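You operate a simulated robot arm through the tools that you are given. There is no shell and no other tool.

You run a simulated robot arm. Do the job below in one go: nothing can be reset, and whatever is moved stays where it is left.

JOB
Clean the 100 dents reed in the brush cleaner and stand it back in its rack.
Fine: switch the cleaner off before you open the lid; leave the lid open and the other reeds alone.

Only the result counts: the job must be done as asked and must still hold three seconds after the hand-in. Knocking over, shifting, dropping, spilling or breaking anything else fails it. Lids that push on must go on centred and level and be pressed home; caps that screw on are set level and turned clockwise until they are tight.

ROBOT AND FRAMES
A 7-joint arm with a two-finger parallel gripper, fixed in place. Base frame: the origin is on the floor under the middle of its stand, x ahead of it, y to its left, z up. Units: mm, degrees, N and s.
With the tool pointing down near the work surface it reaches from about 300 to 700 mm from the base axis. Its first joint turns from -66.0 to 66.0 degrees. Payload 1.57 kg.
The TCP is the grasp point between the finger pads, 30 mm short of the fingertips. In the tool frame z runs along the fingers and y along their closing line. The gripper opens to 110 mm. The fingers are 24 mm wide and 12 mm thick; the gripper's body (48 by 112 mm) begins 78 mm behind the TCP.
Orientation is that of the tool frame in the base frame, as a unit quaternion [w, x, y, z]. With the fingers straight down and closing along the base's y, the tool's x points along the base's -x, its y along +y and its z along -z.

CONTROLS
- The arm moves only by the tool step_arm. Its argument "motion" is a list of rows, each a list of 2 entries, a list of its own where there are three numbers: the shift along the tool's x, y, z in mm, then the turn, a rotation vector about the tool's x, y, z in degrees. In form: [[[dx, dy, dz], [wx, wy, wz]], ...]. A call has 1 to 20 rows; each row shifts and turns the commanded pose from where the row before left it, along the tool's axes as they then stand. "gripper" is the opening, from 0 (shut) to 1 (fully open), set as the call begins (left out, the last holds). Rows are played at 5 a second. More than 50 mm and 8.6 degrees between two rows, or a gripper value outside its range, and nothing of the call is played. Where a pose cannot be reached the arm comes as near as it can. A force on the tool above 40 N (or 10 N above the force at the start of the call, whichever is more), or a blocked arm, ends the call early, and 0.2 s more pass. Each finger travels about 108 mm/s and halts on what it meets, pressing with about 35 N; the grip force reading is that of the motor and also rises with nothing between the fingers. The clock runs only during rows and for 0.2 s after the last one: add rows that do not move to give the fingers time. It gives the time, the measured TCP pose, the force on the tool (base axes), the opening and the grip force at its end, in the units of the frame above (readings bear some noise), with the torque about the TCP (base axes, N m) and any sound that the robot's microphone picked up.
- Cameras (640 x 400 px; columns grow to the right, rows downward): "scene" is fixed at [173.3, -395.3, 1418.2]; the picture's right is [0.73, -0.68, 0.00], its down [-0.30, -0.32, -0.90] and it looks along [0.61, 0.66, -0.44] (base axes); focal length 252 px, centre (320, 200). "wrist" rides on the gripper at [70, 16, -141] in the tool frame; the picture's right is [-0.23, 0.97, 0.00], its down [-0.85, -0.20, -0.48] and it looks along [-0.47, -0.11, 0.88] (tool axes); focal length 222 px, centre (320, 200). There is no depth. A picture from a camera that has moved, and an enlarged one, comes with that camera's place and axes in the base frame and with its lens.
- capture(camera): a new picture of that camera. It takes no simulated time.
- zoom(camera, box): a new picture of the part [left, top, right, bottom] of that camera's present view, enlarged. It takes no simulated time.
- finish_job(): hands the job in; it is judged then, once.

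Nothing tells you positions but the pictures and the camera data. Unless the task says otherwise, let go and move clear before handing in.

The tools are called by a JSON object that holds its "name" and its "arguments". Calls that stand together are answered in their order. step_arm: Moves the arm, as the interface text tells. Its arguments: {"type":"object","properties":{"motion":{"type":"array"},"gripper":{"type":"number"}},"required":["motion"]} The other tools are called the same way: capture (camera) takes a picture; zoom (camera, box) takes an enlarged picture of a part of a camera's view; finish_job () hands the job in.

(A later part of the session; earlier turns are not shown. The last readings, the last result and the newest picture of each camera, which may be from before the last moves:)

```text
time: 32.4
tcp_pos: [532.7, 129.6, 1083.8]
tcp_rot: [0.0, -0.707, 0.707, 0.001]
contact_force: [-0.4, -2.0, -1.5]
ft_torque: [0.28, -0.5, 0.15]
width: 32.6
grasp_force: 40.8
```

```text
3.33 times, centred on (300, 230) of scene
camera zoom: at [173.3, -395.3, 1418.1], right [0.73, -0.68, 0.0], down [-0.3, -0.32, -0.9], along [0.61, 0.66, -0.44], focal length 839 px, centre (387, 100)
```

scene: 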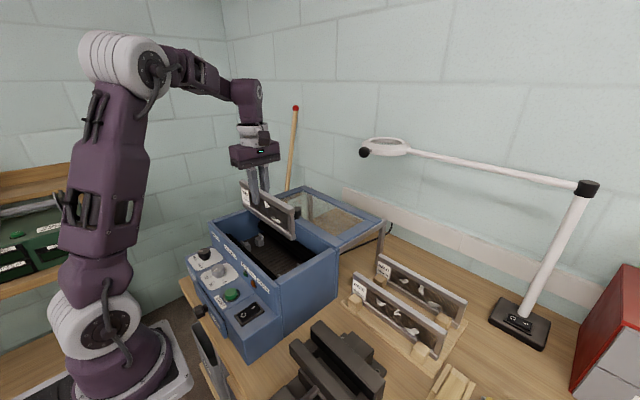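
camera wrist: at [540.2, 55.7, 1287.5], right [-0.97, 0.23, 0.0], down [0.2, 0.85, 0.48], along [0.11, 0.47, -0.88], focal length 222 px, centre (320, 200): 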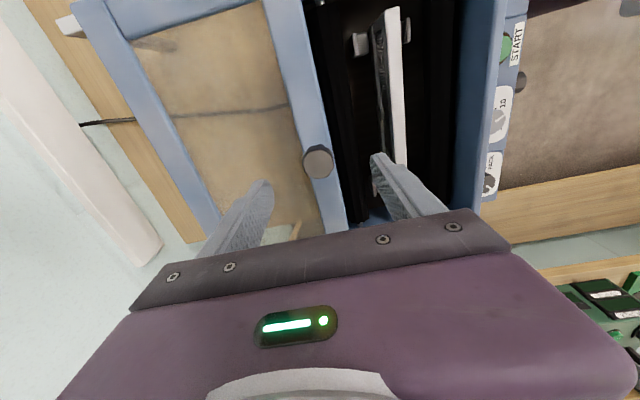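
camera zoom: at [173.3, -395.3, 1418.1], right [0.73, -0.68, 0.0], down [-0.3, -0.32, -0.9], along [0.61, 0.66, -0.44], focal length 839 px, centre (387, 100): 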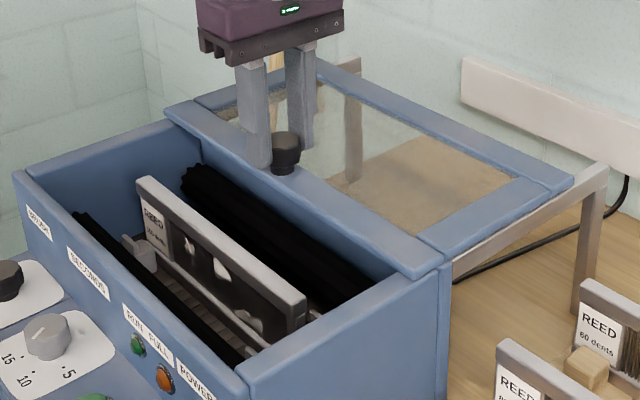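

The lid slides freely. Continuing.

{"name": "step_arm", "arguments": {"motion": [[[0, 12, 0], [0, 0, 0]], [[0, 15, 0], [0, 0, 0]], [[0, 15, 0], [0, 0, 0]], [[0, 15, 0], [0, 0, 0]], [[0, 15, 0], [0, 0, 0]], [[0, 15, 0], [0, 0, 0]], [[0, 15, 0], [0, 0, 0]], [[0, 12, 0], [0, 0, 0]], [[0, 0, 0], [0, 0, 0]]]}}

{"name": "zoom", "arguments": {"camera": "scene", "box": [190, 170, 390, 300]}}

{"name": "capture", "arguments": {"camera": "wrist"}}

```text
time: 34.4
tcp_pos: [416.9, 129.2, 1083.1]
tcp_rot: [0.001, -0.707, 0.707, -0.001]
contact_force: [0.0, -17.4, 32.2]
ft_torque: [-0.75, 0.4, -0.03]
width: 32.5
grasp_force: 40.9
```

```text
3.08 times, centred on (290, 235) of scene
camera zoom: at [172.9, -395.9, 1418.0], right [0.73, -0.68, 0.0], down [-0.3, -0.32, -0.9], along [0.61, 0.66, -0.44], focal length 774 px, centre (412, 92)
```

zoom: 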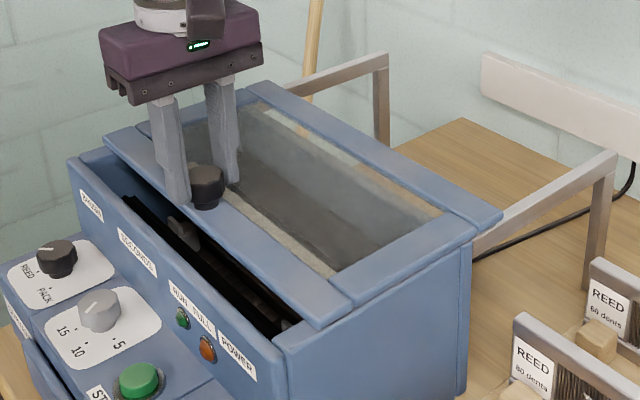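

```text
taken
camera wrist: at [400.7, 61.4, 1225.0], right [-0.97, 0.23, 0.0], down [0.2, 0.85, 0.48], along [0.11, 0.47, -0.88], focal length 222 px, centre (320, 200)
```

wrist: 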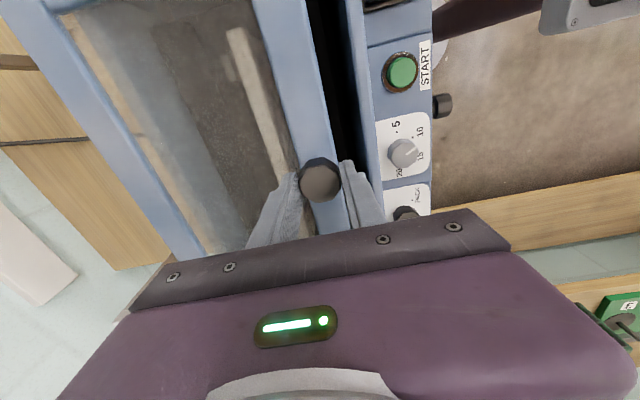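

The lid is mostly closed, with some side load building up. I'll relieve it slightly and then finish the travel.

{"name": "step_arm", "arguments": {"motion": [[[0.8, 0, -1.5], [0, 0, 0]], [[0, 0, 0], [0, 0, 0]]]}}

```text
time: 35.0
tcp_pos: [417.4, 130.5, 1084.5]
tcp_rot: [-0.001, -0.707, 0.707, 0.001]
contact_force: [1.8, -11.3, -13.2]
ft_torque: [-0.06, -0.72, 0.18]
width: 32.9
grasp_force: 41.5
```

{"name": "step_arm", "arguments": {"motion": [[[0.6, 6, 0.4], [0, 0, 0]], [[0, 8, 0], [0, 0, 0]], [[0, 8, 0], [0, 0, 0]], [[0, 8, 0], [0, 0, 0]], [[0, 0, 0], [0, 0, 0]]]}}

{"name": "zoom", "arguments": {"camera": "scene", "box": [190, 170, 390, 300]}}

{"name": "zoom", "arguments": {"camera": "wrist", "box": [250, 0, 450, 230]}}

```text
time: 36.2
tcp_pos: [389.1, 130.2, 1083.5]
tcp_rot: [-0.001, 0.707, -0.707, 0.0]
contact_force: [0.1, 6.8, -25.1]
ft_torque: [0.86, -0.38, -0.13]
width: 32.6
grasp_force: 40.9
```

```text
3.08 times, centred on (290, 235) of scene
camera zoom: at [173.6, -395.0, 1418.2], right [0.73, -0.68, 0.0], down [-0.3, -0.32, -0.9], along [0.61, 0.66, -0.44], focal length 774 px, centre (412, 92)
```

zoom: 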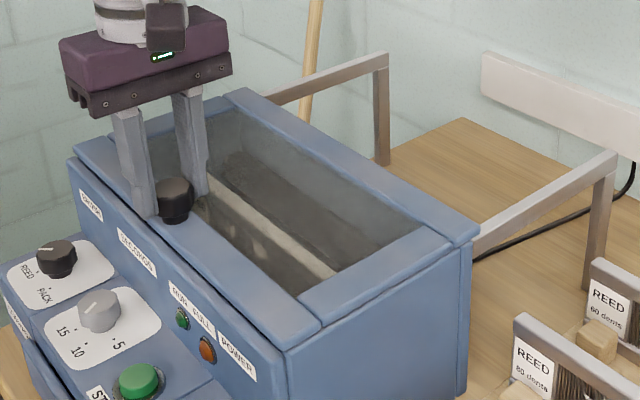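

```text
1.74 times, centred on (350, 115) of wrist
camera zoom: at [372.3, 61.1, 1225.0], right [-0.97, 0.23, 0.0], down [0.2, 0.85, 0.48], along [0.11, 0.47, -0.88], focal length 386 px, centre (268, 348)
```

zoom: 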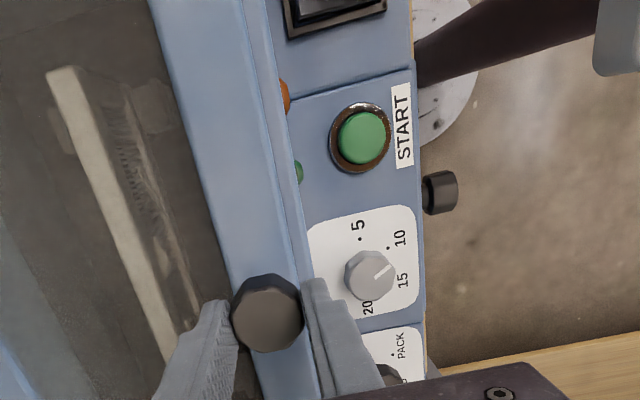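

Nearly closed. I'll relieve the vertical load and push on gently until it meets its stop.

{"name": "step_arm", "arguments": {"motion": [[[-0.3, 0, 1.2], [0, 0, 0]], [[0, 3, 0], [0, 0, 0]], [[0, 3, 0], [0, 0, 0]], [[0, 3, 0], [0, 0, 0]], [[0, 0, 0], [0, 0, 0]]]}}

{"name": "zoom", "arguments": {"camera": "scene", "box": [190, 200, 310, 300]}}

```text
time: 37.4
tcp_pos: [380.1, 130.6, 1084.6]
tcp_rot: [-0.001, 0.708, -0.707, 0.001]
contact_force: [0.3, -1.9, 30.7]
ft_torque: [-0.53, 0.33, 0.04]
width: 32.4
grasp_force: 40.5
```

```text
4.00 times, centred on (250, 250) of scene
camera zoom: at [172.9, -395.4, 1418.2], right [0.73, -0.68, 0.0], down [-0.3, -0.32, -0.9], along [0.61, 0.66, -0.44], focal length 1007 px, centre (600, 0)
```

zoom: 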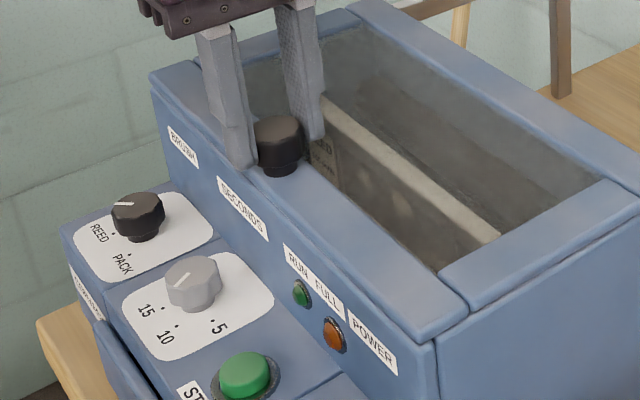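

{"name": "step_arm", "arguments": {"motion": [[[0, 0, -0.8], [0, 0, 0]], [[0, 2, 0], [0, 0, 0]], [[0, 2, 0], [0, 0, 0]], [[0, 2, 0], [0, 0, 0]], [[0, 0, 0], [0, 0, 0]]]}}

{"name": "zoom", "arguments": {"camera": "scene", "box": [190, 200, 310, 300]}}

```text
time: 38.4
tcp_pos: [378.8, 130.9, 1084.4]
tcp_rot: [0.006, -0.707, 0.708, -0.003]
contact_force: [9.7, -1.2, -13.1]
ft_torque: [-0.04, 0.21, 0.0]
width: 32.8
grasp_force: 40.7
stopped in row 4: the force on the tool passed its limit at 44 N (the readings are from after the stop); the commanded pose is now the measured one
```

```text
4.00 times, centred on (250, 250) of scene
camera zoom: at [173.8, -395.2, 1418.1], right [0.73, -0.68, 0.0], down [-0.3, -0.32, -0.9], along [0.61, 0.66, -0.44], focal length 1007 px, centre (600, 0)
```

zoom: 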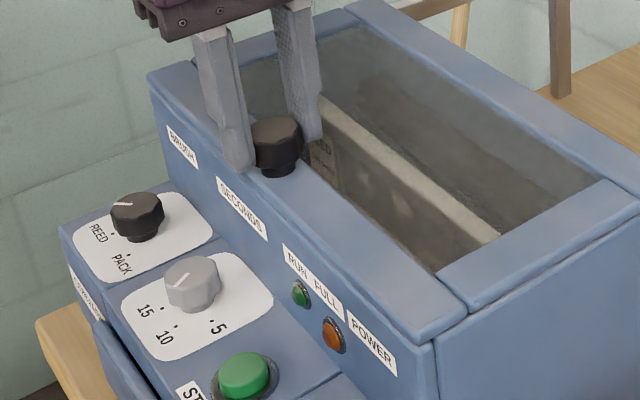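

The lid has reached its stop (knob at x≈378). Releasing the knob and rising.

{"name": "step_arm", "arguments": {"motion": [[[0, 0, 0], [0, 0, 0]], [[0, 0, 0], [0, 0, 0]], [[0, 0, 0], [0, 0, 0]], [[0, 0, -20], [0, 0, 0]], [[0, 0, -30], [0, 0, 0]], [[0, 0, 0], [0, 0, 0]]], "gripper": 0.6}}

{"name": "capture", "arguments": {"camera": "scene"}}

{"name": "zoom", "arguments": {"camera": "scene", "box": [190, 180, 350, 300]}}

{"name": "capture", "arguments": {"camera": "wrist"}}

```text
time: 39.8
tcp_pos: [379.2, 129.6, 1134.1]
tcp_rot: [0.005, -0.706, 0.708, -0.003]
contact_force: [0.4, -0.4, 0.0]
ft_torque: [0.0, -0.01, 0.01]
width: 65.8
grasp_force: 0.0
```

```text
taken
```

scene: 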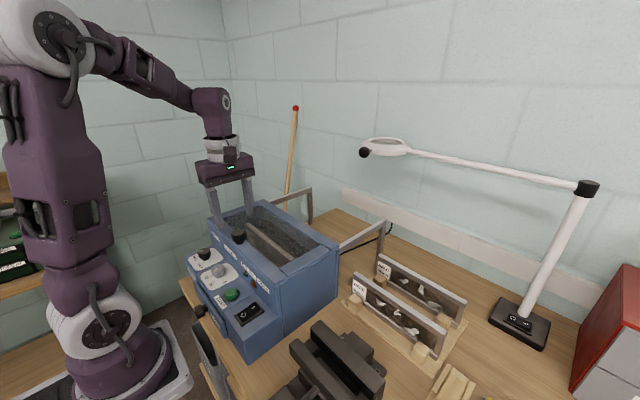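

```text
3.33 times, centred on (270, 240) of scene
camera zoom: at [173.3, -395.3, 1418.2], right [0.73, -0.68, 0.0], down [-0.3, -0.32, -0.9], along [0.61, 0.66, -0.44], focal length 839 px, centre (487, 67)
```

zoom: 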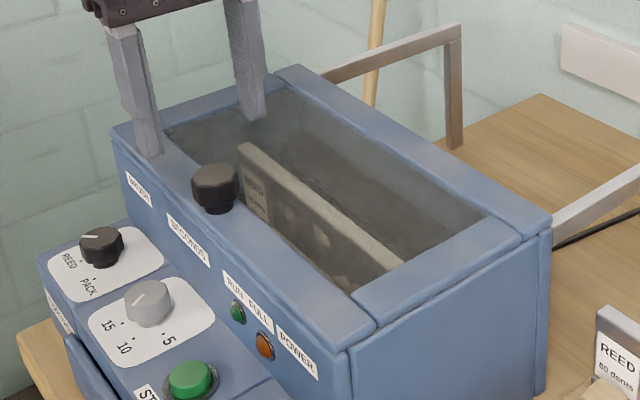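

```text
taken
camera wrist: at [360.3, 59.9, 1276.0], right [-0.97, 0.23, -0.01], down [0.2, 0.85, 0.48], along [0.12, 0.47, -0.88], focal length 222 px, centre (320, 200)
```

wrist: 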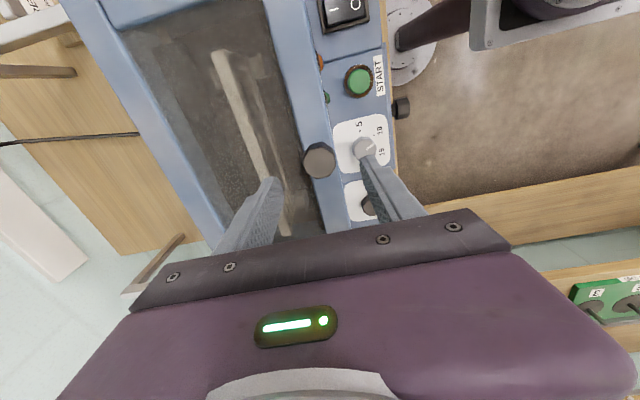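

The lid is fully closed over the reed. Next, power on: I'll turn the gripper back (so its slim side faces the lid), close the fingers and move above the rocker.

{"name": "step_arm", "arguments": {"motion": [[[0, 0, 0], [0, 0, 8.182]], [[0, 0, 0], [0, 0, 8.182]], [[0, 0, 0], [0, 0, 8.182]], [[0, 0, 0], [0, 0, 8.182]], [[0, 0, 0], [0, 0, 8.182]], [[0, 0, 0], [0, 0, 8.182]], [[0, 0, 0], [0, 0, 8.182]], [[0, 0, 0], [0, 0, 8.182]], [[0, 0, 0], [0, 0, 8.182]], [[0, 0, 0], [0, 0, 8.182]], [[0, 0, 0], [0, 0, 8.182]]], "gripper": 0}}

{"name": "capture", "arguments": {"camera": "wrist"}}

```text
time: 42.2
tcp_pos: [378.2, 131.4, 1132.8]
tcp_rot: [0.005, 0.001, 1.0, 0.002]
contact_force: [0.7, 0.8, 1.0]
ft_torque: [0.01, -0.01, 0.0]
width: 0.3
grasp_force: 21.7
```

```text
taken
camera wrist: at [306.5, 147.2, 1274.1], right [0.23, 0.97, 0.01], down [0.85, -0.2, 0.49], along [0.47, -0.11, -0.87], focal length 222 px, centre (320, 200)
```

wrist: 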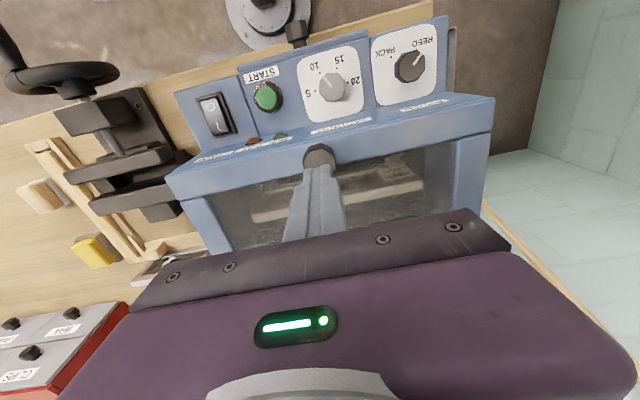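

{"name": "step_arm", "arguments": {"motion": [[[12, -32, 0], [0, 0, 0]], [[12, -32, 0], [0, 0, 0]], [[12, -32, 5], [0, 0, 0]], [[12, -31, 15], [0, 0, 0]], [[0, 0, 20], [0, 0, 0]], [[0, 0, 0], [0, 0, 0]]]}}

{"name": "capture", "arguments": {"camera": "wrist"}}

{"name": "zoom", "arguments": {"camera": "wrist", "box": [260, 100, 420, 220]}}

{"name": "zoom", "arguments": {"camera": "scene", "box": [200, 230, 300, 330]}}

```text
time: 43.6
tcp_pos: [329.2, 6.3, 1092.2]
tcp_rot: [0.005, 0.001, 1.0, 0.002]
contact_force: [-0.2, 0.5, 1.1]
ft_torque: [0.02, -0.04, -0.02]
width: 0.0
grasp_force: 21.1
```

```text
taken
camera wrist: at [257.9, 22.8, 1233.1], right [0.23, 0.97, 0.01], down [0.85, -0.2, 0.49], along [0.48, -0.11, -0.87], focal length 222 px, centre (320, 200)
```

wrist: 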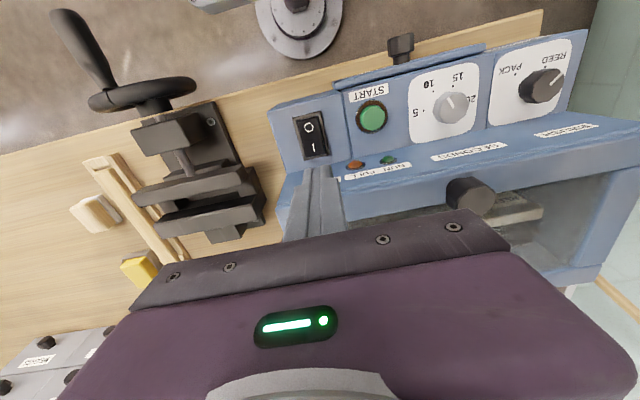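

```text
3.33 times, centred on (340, 160) of wrist
camera zoom: at [257.9, 22.8, 1233.1], right [0.23, 0.97, 0.01], down [0.85, -0.2, 0.49], along [0.48, -0.11, -0.87], focal length 740 px, centre (253, 333)
```

zoom: 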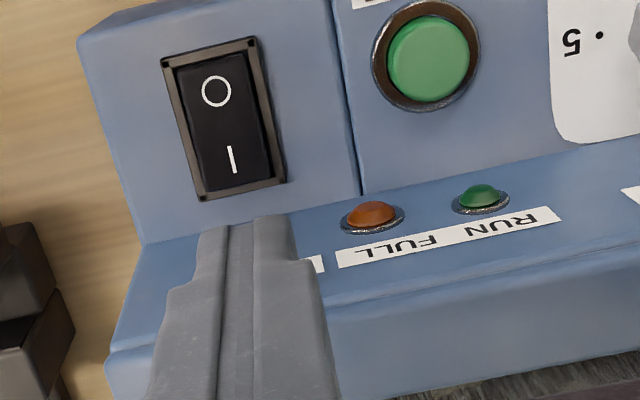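

```text
4.00 times, centred on (250, 280) of scene
camera zoom: at [173.3, -395.3, 1418.2], right [0.73, -0.68, 0.0], down [-0.3, -0.32, -0.9], along [0.61, 0.66, -0.44], focal length 1007 px, centre (600, -120)
```

zoom: 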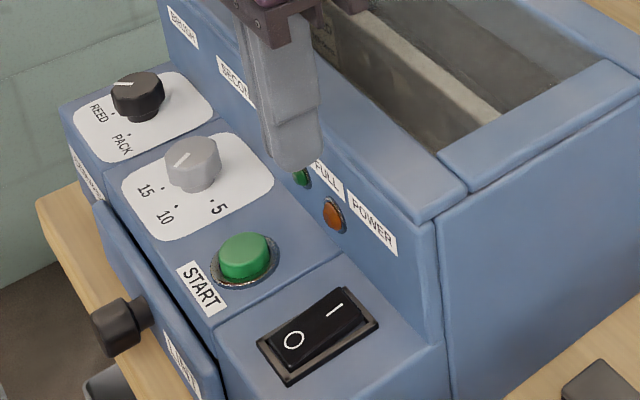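

Rocker marks are at I ≈ (335, -3, 959) and O ≈ (309.5, -2.5, 954). I'll come down over the I end with closed fingers.

{"name": "step_arm", "arguments": {"motion": [[[-9, -9.3, 15], [0, 0, 0]], [[0, 0, 35], [0, 0, 0]], [[0, 0, 25], [0, 0, 0]], [[0, 0, 15], [0, 0, 0]], [[0, 0, 0], [0, 0, 0]]]}}

{"name": "zoom", "arguments": {"camera": "scene", "box": [220, 260, 290, 330]}}

{"name": "zoom", "arguments": {"camera": "wrist", "box": [260, 100, 400, 220]}}

```text
time: 44.8
tcp_pos: [340.6, -6.3, 1003.1]
tcp_rot: [0.005, -0.001, 1.0, 0.002]
contact_force: [-0.4, -0.2, 0.3]
ft_torque: [-0.04, 0.01, 0.0]
width: 0.2
grasp_force: 21.0
```

```text
5.71 times, centred on (255, 295) of scene
camera zoom: at [173.3, -395.3, 1418.2], right [0.73, -0.68, 0.0], down [-0.3, -0.32, -0.9], along [0.61, 0.66, -0.44], focal length 1438 px, centre (691, -343)
```

zoom: 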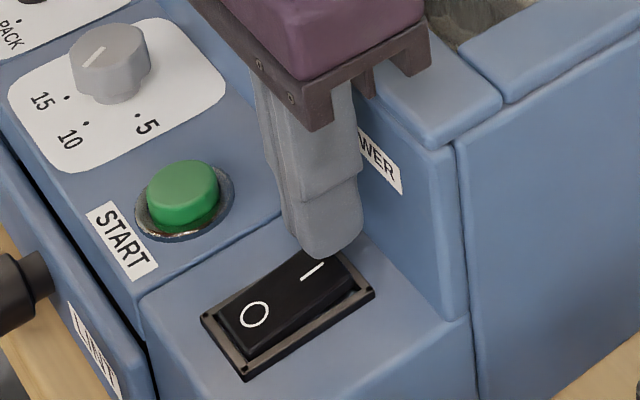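

```text
3.33 times, centred on (330, 160) of wrist
camera zoom: at [268.4, 11.8, 1144.3], right [0.23, 0.97, 0.01], down [0.85, -0.2, 0.49], along [0.48, -0.11, -0.87], focal length 740 px, centre (287, 333)
```

zoom: 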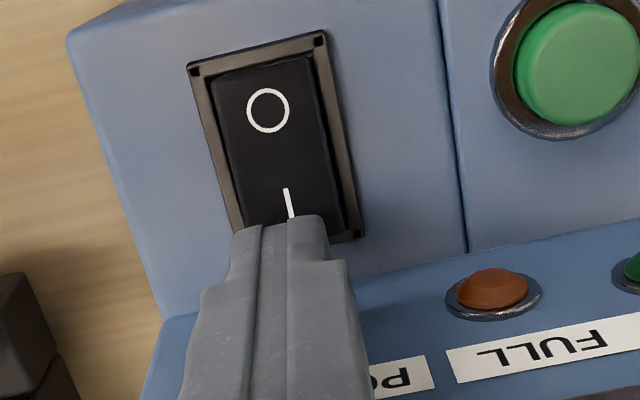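

Slight sideways correction, then pressing down step by step on the I end.

{"name": "step_arm", "arguments": {"motion": [[[2, 3.5, 4], [0, 0, 0]], [[0, 0, 4], [0, 0, 0]], [[0, 0, 3], [0, 0, 0]], [[0, 0, 2], [0, 0, 0]], [[0, 0, 2], [0, 0, 0]], [[0, 0, 2], [0, 0, 0]]]}}

{"name": "zoom", "arguments": {"camera": "scene", "box": [220, 260, 290, 330]}}

```text
time: 46.2
tcp_pos: [338.8, -2.9, 986.6]
tcp_rot: [0.006, 0.001, 1.0, 0.002]
contact_force: [-0.4, -0.2, 0.4]
ft_torque: [0.0, -0.01, 0.01]
width: 0.2
grasp_force: 21.4
```

```text
5.71 times, centred on (255, 295) of scene
camera zoom: at [173.3, -395.3, 1418.2], right [0.73, -0.68, 0.0], down [-0.3, -0.32, -0.9], along [0.61, 0.66, -0.44], focal length 1438 px, centre (691, -343)
```

zoom: 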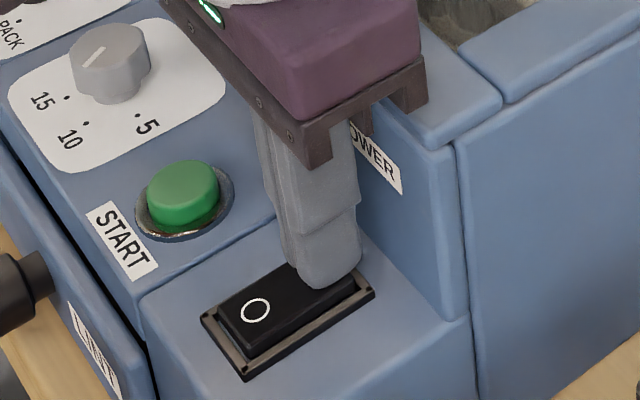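

{"name": "step_arm", "arguments": {"motion": [[[0, 0, 1.5], [0, 0, 0]], [[0, 0, 1.5], [0, 0, 0]], [[0, 0, 1.5], [0, 0, 0]], [[0, 0, 1.5], [0, 0, 0]]]}}

{"name": "zoom", "arguments": {"camera": "scene", "box": [220, 250, 290, 330]}}

```text
time: 46.6
tcp_pos: [339.3, -2.7, 986.7]
tcp_rot: [0.007, -0.001, 1.0, 0.001]
contact_force: [-3.8, 1.0, 15.2]
ft_torque: [0.01, 0.32, -0.06]
width: 0.2
grasp_force: 21.1
stopped in row 2: the force on the tool passed its limit at 58 N (the readings are from after the stop); the commanded pose is now the measured one
```

```text
5.00 times, centred on (255, 290) of scene
camera zoom: at [173.0, -395.2, 1418.2], right [0.73, -0.68, 0.0], down [-0.3, -0.32, -0.9], along [0.61, 0.66, -0.44], focal length 1258 px, centre (645, -250)
```

zoom: 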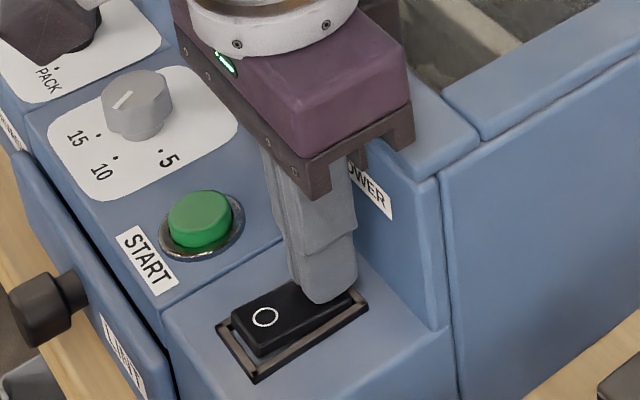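

A firm contact was felt. I'll lift off and look at the rocker and lamps.

{"name": "step_arm", "arguments": {"motion": [[[0, 0, -10], [0, 0, 0]], [[0, 0, -30], [0, 0, 0]], [[0, 0, -30], [0, 0, 0]], [[0, 0, 0], [0, 0, 0]]]}}

{"name": "zoom", "arguments": {"camera": "scene", "box": [220, 250, 290, 330]}}

{"name": "zoom", "arguments": {"camera": "scene", "box": [228, 298, 268, 328]}}

{"name": "zoom", "arguments": {"camera": "scene", "box": [240, 265, 276, 295]}}

{"name": "zoom", "arguments": {"camera": "wrist", "box": [260, 90, 420, 220]}}

```text
time: 47.6
tcp_pos: [337.1, -3.7, 1055.9]
tcp_rot: [0.007, -0.001, 1.0, 0.002]
contact_force: [0.5, -0.1, 0.0]
ft_torque: [0.0, -0.04, 0.01]
width: 0.1
grasp_force: 20.7
```

```text
5.00 times, centred on (255, 290) of scene
camera zoom: at [173.3, -395.3, 1418.2], right [0.73, -0.68, 0.0], down [-0.3, -0.32, -0.9], along [0.61, 0.66, -0.44], focal length 1258 px, centre (645, -250)
```

zoom: 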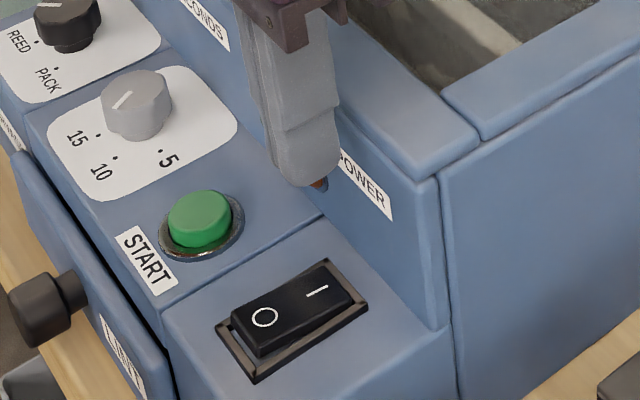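

```text
13.33 times, centred on (248, 313) of scene
camera zoom: at [173.3, -395.3, 1418.2], right [0.73, -0.68, 0.0], down [-0.3, -0.32, -0.9], along [0.61, 0.66, -0.44], focal length 3355 px, centre (1280, -1307)
```

zoom: 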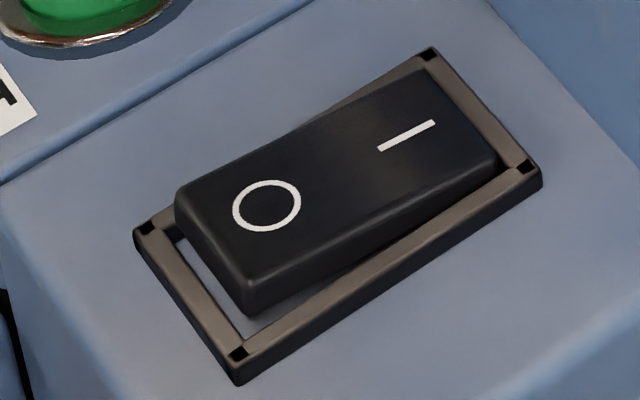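

```text
13.33 times, centred on (258, 280) of scene
camera zoom: at [173.3, -395.3, 1418.2], right [0.73, -0.68, 0.0], down [-0.3, -0.32, -0.9], along [0.61, 0.66, -0.44], focal length 3355 px, centre (1147, -867)
```

zoom: 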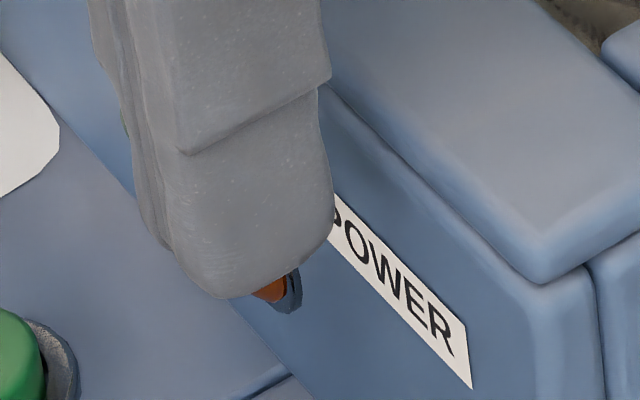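

```text
3.08 times, centred on (340, 155) of wrist
camera zoom: at [266.2, 13.3, 1195.6], right [0.23, 0.97, 0.01], down [0.85, -0.2, 0.49], along [0.48, -0.11, -0.87], focal length 684 px, centre (258, 338)
```

zoom: 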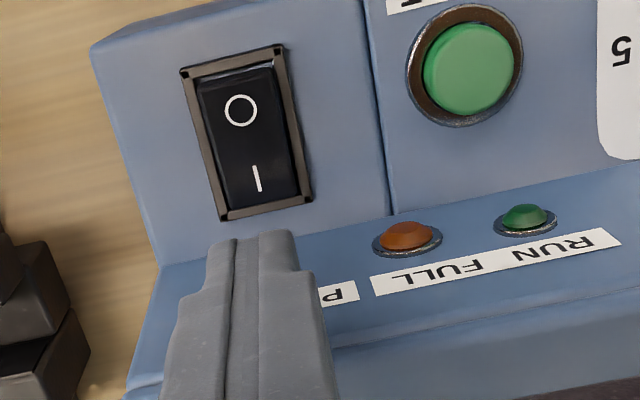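

The rocker is now on (I end down). The FULL lamp doesn't appear lit. I'll move over the START button at about (316, 74, 957) and check the lamps again.

{"name": "step_arm", "arguments": {"motion": [[[10, 38, 0], [0, 0, 0]], [[11, 38, 0], [0, 0, 0]], [[0, 2, 20], [0, 0, 0]], [[0, 0, 20], [0, 0, 0]], [[0, 0, 0], [0, 0, 0]]]}}

{"name": "zoom", "arguments": {"camera": "wrist", "box": [230, 90, 420, 230]}}

{"name": "zoom", "arguments": {"camera": "scene", "box": [210, 240, 290, 320]}}

```text
time: 48.8
tcp_pos: [319.0, 75.5, 1015.2]
tcp_rot: [0.007, -0.001, 1.0, 0.001]
contact_force: [-0.5, -0.1, -0.5]
ft_torque: [-0.01, 0.0, 0.02]
width: 0.1
grasp_force: 21.1
```

```text
2.86 times, centred on (325, 160) of wrist
camera zoom: at [246.7, 92.3, 1156.2], right [0.23, 0.97, 0.01], down [0.85, -0.2, 0.49], along [0.48, -0.11, -0.87], focal length 635 px, centre (306, 314)
```

zoom: 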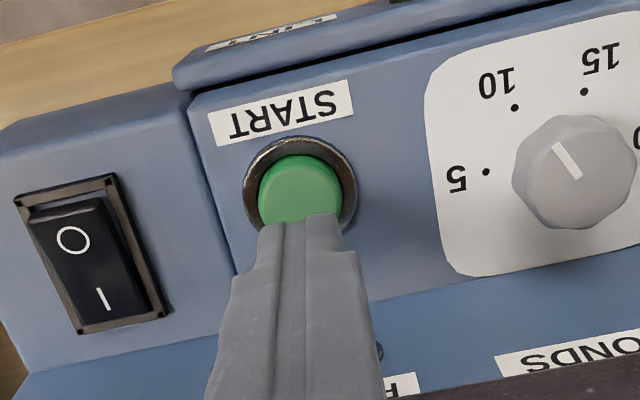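

```text
5.00 times, centred on (250, 280) of scene
camera zoom: at [173.3, -395.3, 1418.2], right [0.73, -0.68, 0.0], down [-0.3, -0.32, -0.9], along [0.61, 0.66, -0.44], focal length 1258 px, centre (670, -200)
```

zoom: 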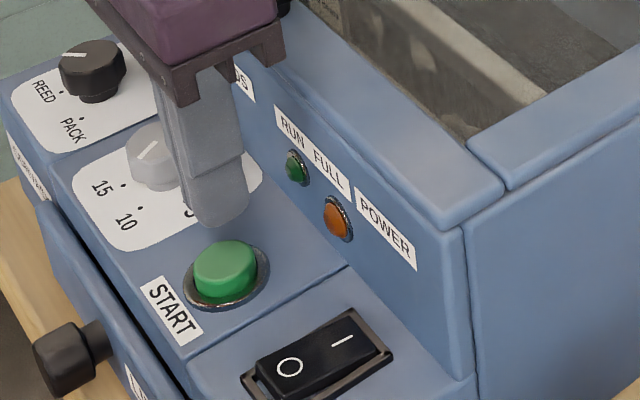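

FULL lamp is off and power is on. Pressing START now.

{"name": "step_arm", "arguments": {"motion": [[[3, 0, 8], [0, 0, 0]], [[0, 0, 6], [0, 0, 0]], [[0, 0, 4], [0, 0, 0]], [[0, 0, 2], [0, 0, 0]], [[0, 0, 2], [0, 0, 0]], [[0, 0, 2], [0, 0, 0]]]}}

{"name": "zoom", "arguments": {"camera": "scene", "box": [210, 240, 290, 320]}}

```text
time: 50.2
tcp_pos: [316.0, 75.4, 990.7]
tcp_rot: [0.008, 0.001, 1.0, 0.001]
contact_force: [-1.0, 0.5, 0.4]
ft_torque: [-0.02, -0.01, -0.02]
width: 0.1
grasp_force: 21.7
```

```text
5.00 times, centred on (250, 280) of scene
camera zoom: at [173.3, -395.3, 1418.2], right [0.73, -0.68, 0.0], down [-0.3, -0.32, -0.9], along [0.61, 0.66, -0.44], focal length 1258 px, centre (670, -200)
```

zoom: 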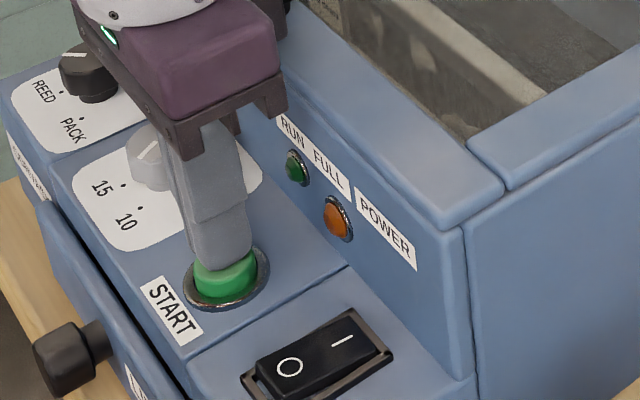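

{"name": "step_arm", "arguments": {"motion": [[[0, 0, 1.5], [0, 0, 0]], [[0, 0, 1.5], [0, 0, 0]], [[0, 0, 1.5], [0, 0, 0]], [[0, 0, 1.5], [0, 0, 0]], [[0, 0, 1.5], [0, 0, 0]]]}}

{"name": "zoom", "arguments": {"camera": "scene", "box": [210, 240, 290, 320]}}

```text
time: 51.4
tcp_pos: [316.4, 77.0, 982.7]
tcp_rot: [0.008, 0.0, 1.0, 0.002]
contact_force: [1.0, 0.7, 4.7]
ft_torque: [-0.02, -0.01, 0.07]
width: 0.0
grasp_force: 21.5
heard: click
```

```text
5.00 times, centred on (250, 280) of scene
camera zoom: at [173.3, -395.3, 1418.2], right [0.73, -0.68, 0.0], down [-0.3, -0.32, -0.9], along [0.61, 0.66, -0.44], focal length 1258 px, centre (670, -200)
```

zoom: 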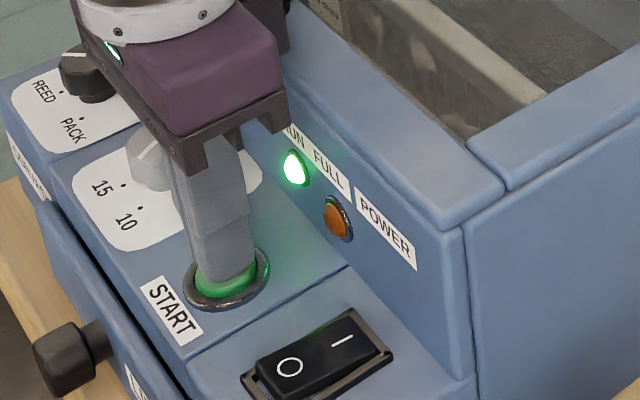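

A click, and the RUN lamp is lit. I'll lift off and wait through the cycle.

{"name": "step_arm", "arguments": {"motion": [[[0, 0, -10], [0, 0, 0]], [[0, 0, -30], [0, 0, 0]], [[0, 0, -30], [0, 0, 0]], [[0, 0, 0], [0, 0, 0]], [[0, 0, 0], [0, 0, 0]], [[0, 0, 0], [0, 0, 0]], [[0, 0, 0], [0, 0, 0]], [[0, 0, 0], [0, 0, 0]], [[0, 0, 0], [0, 0, 0]], [[0, 0, 0], [0, 0, 0]], [[0, 0, 0], [0, 0, 0]], [[0, 0, 0], [0, 0, 0]], [[0, 0, 0], [0, 0, 0]], [[0, 0, 0], [0, 0, 0]], [[0, 0, 0], [0, 0, 0]]]}}

{"name": "zoom", "arguments": {"camera": "scene", "box": [200, 190, 350, 320]}}

```text
time: 54.6
tcp_pos: [313.0, 73.6, 1054.2]
tcp_rot: [0.007, 0.001, 1.0, 0.001]
contact_force: [-1.0, -0.1, -0.5]
ft_torque: [0.0, -0.01, 0.01]
width: 0.0
grasp_force: 21.3
```

```text
3.08 times, centred on (275, 255) of scene
camera zoom: at [173.3, -395.3, 1418.2], right [0.73, -0.68, 0.0], down [-0.3, -0.32, -0.9], along [0.61, 0.66, -0.44], focal length 774 px, centre (458, 31)
```

zoom: 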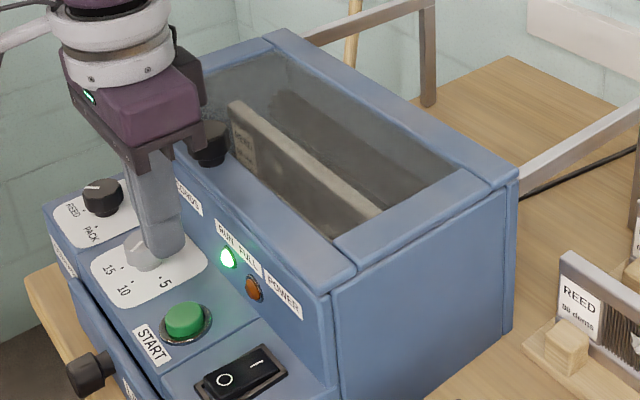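

RUN is still lit. Waiting on.

{"name": "step_arm", "arguments": {"motion": [[[0, 0, 0], [0, 0, 0]], [[0, 0, 0], [0, 0, 0]], [[0, 0, 0], [0, 0, 0]], [[0, 0, 0], [0, 0, 0]], [[0, 0, 0], [0, 0, 0]], [[0, 0, 0], [0, 0, 0]], [[0, 0, 0], [0, 0, 0]], [[0, 0, 0], [0, 0, 0]], [[0, 0, 0], [0, 0, 0]], [[0, 0, 0], [0, 0, 0]], [[0, 0, 0], [0, 0, 0]], [[0, 0, 0], [0, 0, 0]], [[0, 0, 0], [0, 0, 0]], [[0, 0, 0], [0, 0, 0]], [[0, 0, 0], [0, 0, 0]], [[0, 0, 0], [0, 0, 0]], [[0, 0, 0], [0, 0, 0]], [[0, 0, 0], [0, 0, 0]], [[0, 0, 0], [0, 0, 0]], [[0, 0, 0], [0, 0, 0]]]}}

{"name": "zoom", "arguments": {"camera": "scene", "box": [200, 190, 350, 320]}}

```text
time: 58.8
tcp_pos: [314.1, 75.5, 1054.0]
tcp_rot: [0.007, -0.001, 1.0, 0.002]
contact_force: [-0.9, -0.6, 0.6]
ft_torque: [-0.02, 0.01, -0.02]
width: 0.0
grasp_force: 21.7
```

```text
3.08 times, centred on (275, 255) of scene
camera zoom: at [173.3, -395.3, 1418.2], right [0.73, -0.68, 0.0], down [-0.3, -0.32, -0.9], along [0.61, 0.66, -0.44], focal length 774 px, centre (458, 31)
```

zoom: 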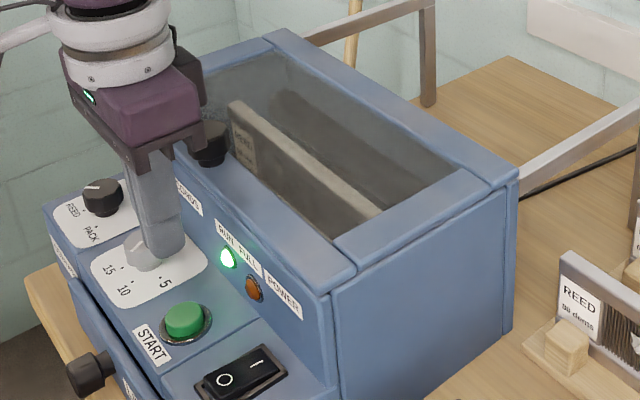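

{"name": "step_arm", "arguments": {"motion": [[[0, 0, 0], [0, 0, 0]], [[0, 0, 0], [0, 0, 0]], [[0, 0, 0], [0, 0, 0]], [[0, 0, 0], [0, 0, 0]], [[0, 0, 0], [0, 0, 0]], [[0, 0, 0], [0, 0, 0]], [[0, 0, 0], [0, 0, 0]], [[0, 0, 0], [0, 0, 0]], [[0, 0, 0], [0, 0, 0]], [[0, 0, 0], [0, 0, 0]], [[0, 0, 0], [0, 0, 0]], [[0, 0, 0], [0, 0, 0]], [[0, 0, 0], [0, 0, 0]], [[0, 0, 0], [0, 0, 0]], [[0, 0, 0], [0, 0, 0]], [[0, 0, 0], [0, 0, 0]]]}}

{"name": "zoom", "arguments": {"camera": "scene", "box": [200, 190, 350, 320]}}

```text
time: 62.2
tcp_pos: [313.3, 73.2, 1054.0]
tcp_rot: [0.007, 0.0, 1.0, 0.002]
contact_force: [-0.2, 0.3, -0.4]
ft_torque: [0.03, 0.0, -0.02]
width: 0.0
grasp_force: 21.2
```

```text
3.08 times, centred on (275, 255) of scene
camera zoom: at [173.3, -395.3, 1418.2], right [0.73, -0.68, 0.0], down [-0.3, -0.32, -0.9], along [0.61, 0.66, -0.44], focal length 774 px, centre (458, 31)
```

zoom: 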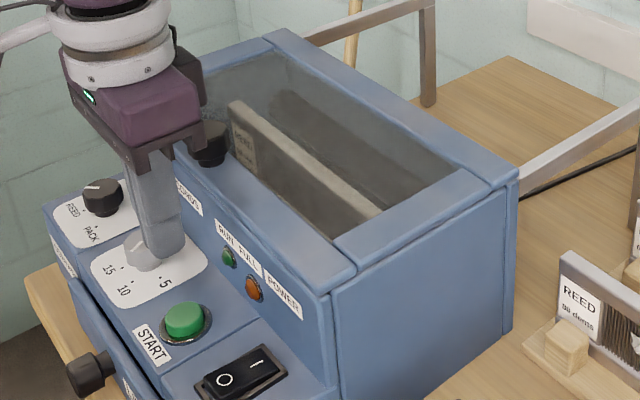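

The cycle has ended (RUN off, FULL off). I'll look through the lid at the reed.

{"name": "zoom", "arguments": {"camera": "scene", "box": [245, 205, 330, 275]}}

{"name": "zoom", "arguments": {"camera": "scene", "box": [240, 260, 276, 290]}}

{"name": "capture", "arguments": {"camera": "wrist"}}

```text
5.71 times, centred on (288, 240) of scene
camera zoom: at [173.3, -395.3, 1418.2], right [0.73, -0.68, 0.0], down [-0.3, -0.32, -0.9], along [0.61, 0.66, -0.44], focal length 1438 px, centre (506, -29)
```

zoom: 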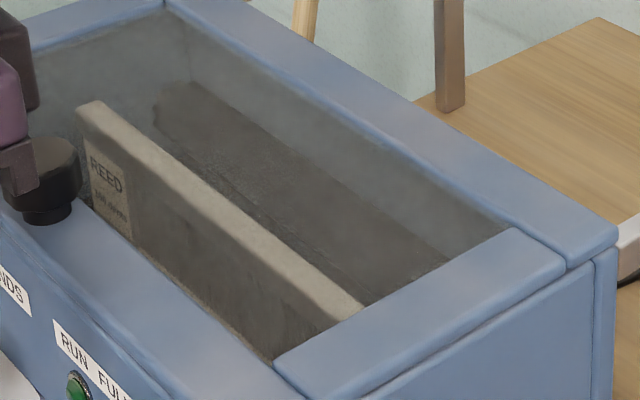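

```text
13.33 times, centred on (258, 275) of scene
camera zoom: at [173.3, -395.3, 1418.2], right [0.73, -0.68, 0.0], down [-0.3, -0.32, -0.9], along [0.61, 0.66, -0.44], focal length 3355 px, centre (1147, -800)
```

zoom: 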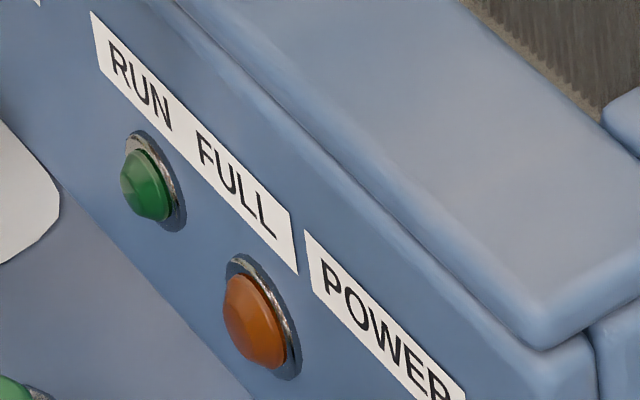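

```text
taken
camera wrist: at [240.9, 90.5, 1194.6], right [0.23, 0.97, 0.01], down [0.85, -0.2, 0.49], along [0.48, -0.11, -0.87], focal length 222 px, centre (320, 200)
```

wrist: 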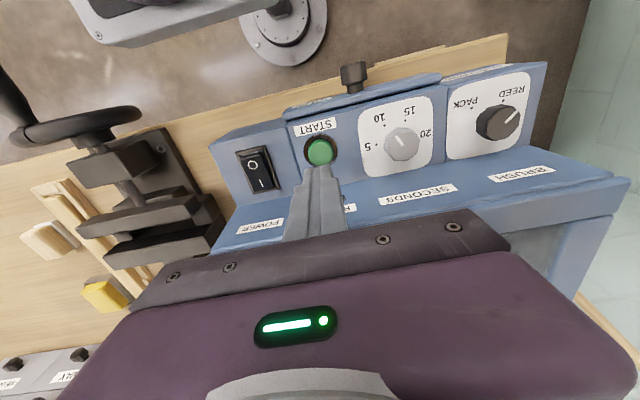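

The lint on the visible face is gone. Now switching the cleaner off before touching the lid: moving over the O end of the rocker.

{"name": "step_arm", "arguments": {"motion": [[[2, -38, 0], [0, 0, 0]], [[3, -39, 0], [0, 0, 0]], [[0, 0, 20], [0, 0, 0]], [[0, 0, 20], [0, 0, 0]], [[0, 0, 10], [0, 0, 0]], [[0, 0, 0], [0, 0, 0]]]}}

{"name": "zoom", "arguments": {"camera": "scene", "box": [220, 260, 290, 330]}}

{"name": "zoom", "arguments": {"camera": "wrist", "box": [240, 90, 400, 220]}}

```text
time: 63.6
tcp_pos: [310.7, -1.7, 1004.6]
tcp_rot: [0.008, 0.0, 1.0, 0.002]
contact_force: [-0.4, -0.6, -0.1]
ft_torque: [-0.04, 0.0, -0.03]
width: 0.0
grasp_force: 21.7
```

```text
5.71 times, centred on (255, 295) of scene
camera zoom: at [173.3, -395.2, 1418.2], right [0.73, -0.68, 0.0], down [-0.3, -0.32, -0.9], along [0.61, 0.66, -0.44], focal length 1438 px, centre (691, -343)
```

zoom: 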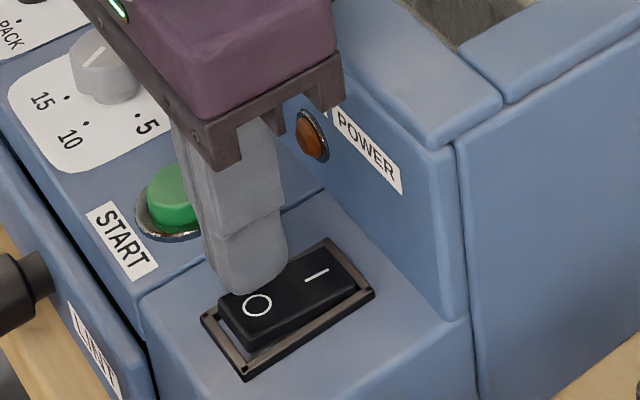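

```text
3.08 times, centred on (320, 155) of wrist
camera zoom: at [238.0, 15.5, 1145.2], right [0.23, 0.97, 0.01], down [0.85, -0.2, 0.49], along [0.48, -0.11, -0.87], focal length 684 px, centre (320, 338)
```

zoom: 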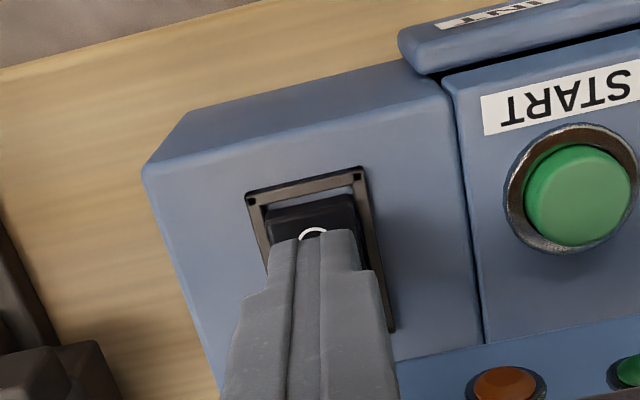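

{"name": "step_arm", "arguments": {"motion": [[[3, -1, 6], [0, 0, 0]], [[0, 0, 5], [0, 0, 0]], [[0, 0, 2], [0, 0, 0]], [[0, 0, 1.5], [0, 0, 0]], [[0, 0, 1.5], [0, 0, 0]], [[0, 0, 1.5], [0, 0, 0]], [[0, 0, 1.5], [0, 0, 0]], [[0, 0, 1.5], [0, 0, 0]]]}}

{"name": "zoom", "arguments": {"camera": "scene", "box": [220, 260, 290, 330]}}

```text
time: 65.2
tcp_pos: [307.1, -2.9, 985.0]
tcp_rot: [0.007, 0.0, 1.0, 0.003]
contact_force: [-6.2, -1.7, 24.5]
ft_torque: [-0.08, -0.11, -0.02]
width: 0.0
grasp_force: 20.9
stopped in row 7: the force on the tool passed its limit at 60 N (the readings are from after the stop); the commanded pose is now the measured one
```

```text
5.71 times, centred on (255, 295) of scene
camera zoom: at [172.9, -395.3, 1418.2], right [0.73, -0.68, 0.0], down [-0.3, -0.32, -0.9], along [0.61, 0.66, -0.44], focal length 1438 px, centre (691, -343)
```

zoom: 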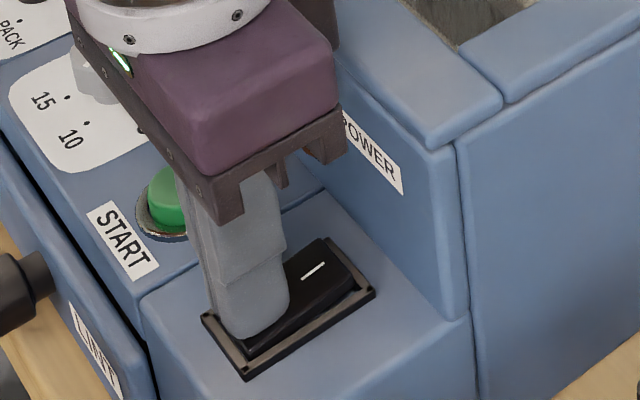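

Contact again; lifting off to confirm the rocker state.

{"name": "step_arm", "arguments": {"motion": [[[0, 0, -10], [0, 0, 0]], [[0, 0, -35], [0, 0, 0]], [[0, 0, -45], [0, 0, 0]], [[0, 0, -40], [0, 0, 0]], [[0, 0, 0], [0, 0, 0]]]}}

{"name": "zoom", "arguments": {"camera": "scene", "box": [228, 298, 268, 328]}}

{"name": "zoom", "arguments": {"camera": "scene", "box": [190, 190, 350, 320]}}

{"name": "zoom", "arguments": {"camera": "wrist", "box": [230, 50, 400, 200]}}

```text
time: 66.4
tcp_pos: [302.8, -5.3, 1116.7]
tcp_rot: [0.008, 0.001, 1.0, 0.002]
contact_force: [0.2, -0.2, -0.7]
ft_torque: [-0.02, -0.01, -0.01]
width: 0.0
grasp_force: 21.7
```

```text
13.33 times, centred on (248, 313) of scene
camera zoom: at [173.3, -395.3, 1418.2], right [0.73, -0.68, 0.0], down [-0.3, -0.32, -0.9], along [0.61, 0.66, -0.44], focal length 3355 px, centre (1280, -1307)
```

zoom: 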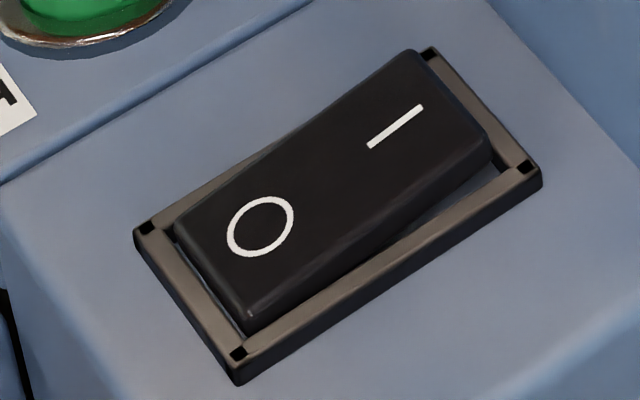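

```text
3.08 times, centred on (270, 255) of scene
camera zoom: at [173.3, -395.3, 1418.2], right [0.73, -0.68, 0.0], down [-0.3, -0.32, -0.9], along [0.61, 0.66, -0.44], focal length 774 px, centre (474, 31)
```

zoom: 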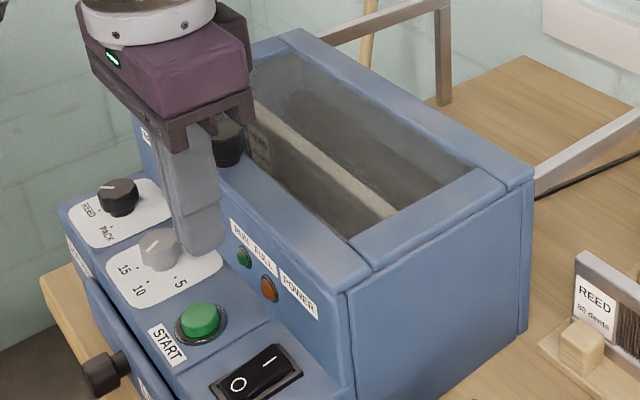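

```text
2.67 times, centred on (315, 125) of wrist
camera zoom: at [229.4, 10.8, 1257.2], right [0.23, 0.97, 0.01], down [0.85, -0.2, 0.49], along [0.48, -0.1, -0.87], focal length 592 px, centre (333, 400)
```

zoom: 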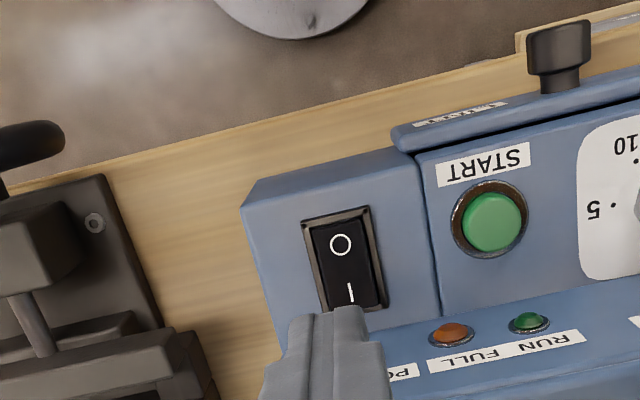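

The cleaner is off again (O end down). Now I'll turn the gripper to close along x and go back to the lid knob.

{"name": "step_arm", "arguments": {"motion": [[[0, 0, -20], [0.2, 0.9, -0.1]], [[0, 0, 0], [0, 0, -8.182]], [[0, 0, 0], [0, 0, -8.182]], [[0, 0, 0], [0, 0, -8.182]], [[0, 0, 0], [0, 0, -8.182]], [[0, 0, 0], [0, 0, -8.182]], [[0, 0, 0], [0, 0, -8.182]], [[0, 0, 0], [0, 0, -8.182]], [[0, 0, 0], [0, 0, -8.182]], [[0, 0, 0], [0, 0, -8.182]], [[0, 0, 0], [0, 0, -8.182]], [[0, 0, 0], [0, 0, -8.182]], [[0, 0, 0], [0, 0, 0]]], "gripper": 0.6}}

```text
time: 69.2
tcp_pos: [304.5, -4.1, 1134.2]
tcp_rot: [0.0, 0.708, -0.706, -0.001]
contact_force: [-0.2, -0.3, 0.2]
ft_torque: [-0.02, -0.03, 0.01]
width: 65.9
grasp_force: 0.1
```

{"name": "step_arm", "arguments": {"motion": [[[-33.5, -18.5, 0], [0, 0, 0]], [[-33.5, -18.5, 0], [0, 0, 0]], [[-33.5, -18.5, 0], [0, 0, 0]], [[-33.3, -18.5, 0], [0, 0, 0]], [[0, 0, 0], [0, 0, 0]]]}}

{"name": "zoom", "arguments": {"camera": "wrist", "box": [220, 120, 420, 230]}}

{"name": "zoom", "arguments": {"camera": "scene", "box": [200, 190, 300, 270]}}

```text
time: 70.4
tcp_pos: [376.8, 131.1, 1136.4]
tcp_rot: [0.0, 0.708, -0.706, -0.001]
contact_force: [0.4, -0.3, 0.5]
ft_torque: [0.01, 0.02, 0.01]
width: 65.9
grasp_force: 0.1
```

```text
3.20 times, centred on (320, 175) of wrist
camera zoom: at [360.9, 61.3, 1278.7], right [-0.97, 0.23, 0.0], down [0.2, 0.85, 0.48], along [0.11, 0.47, -0.88], focal length 711 px, centre (320, 280)
```

zoom: 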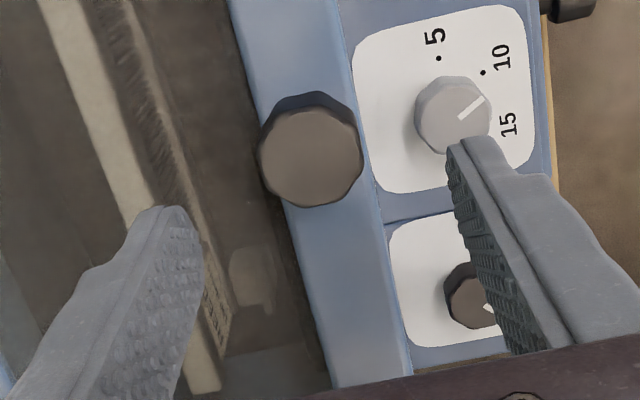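

```text
5.00 times, centred on (250, 230) of scene
camera zoom: at [173.3, -395.2, 1418.2], right [0.73, -0.68, 0.0], down [-0.3, -0.32, -0.9], along [0.61, 0.66, -0.44], focal length 1258 px, centre (670, 50)
```

zoom: 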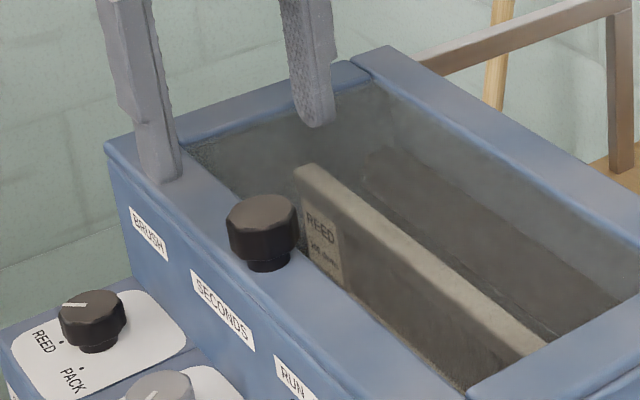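

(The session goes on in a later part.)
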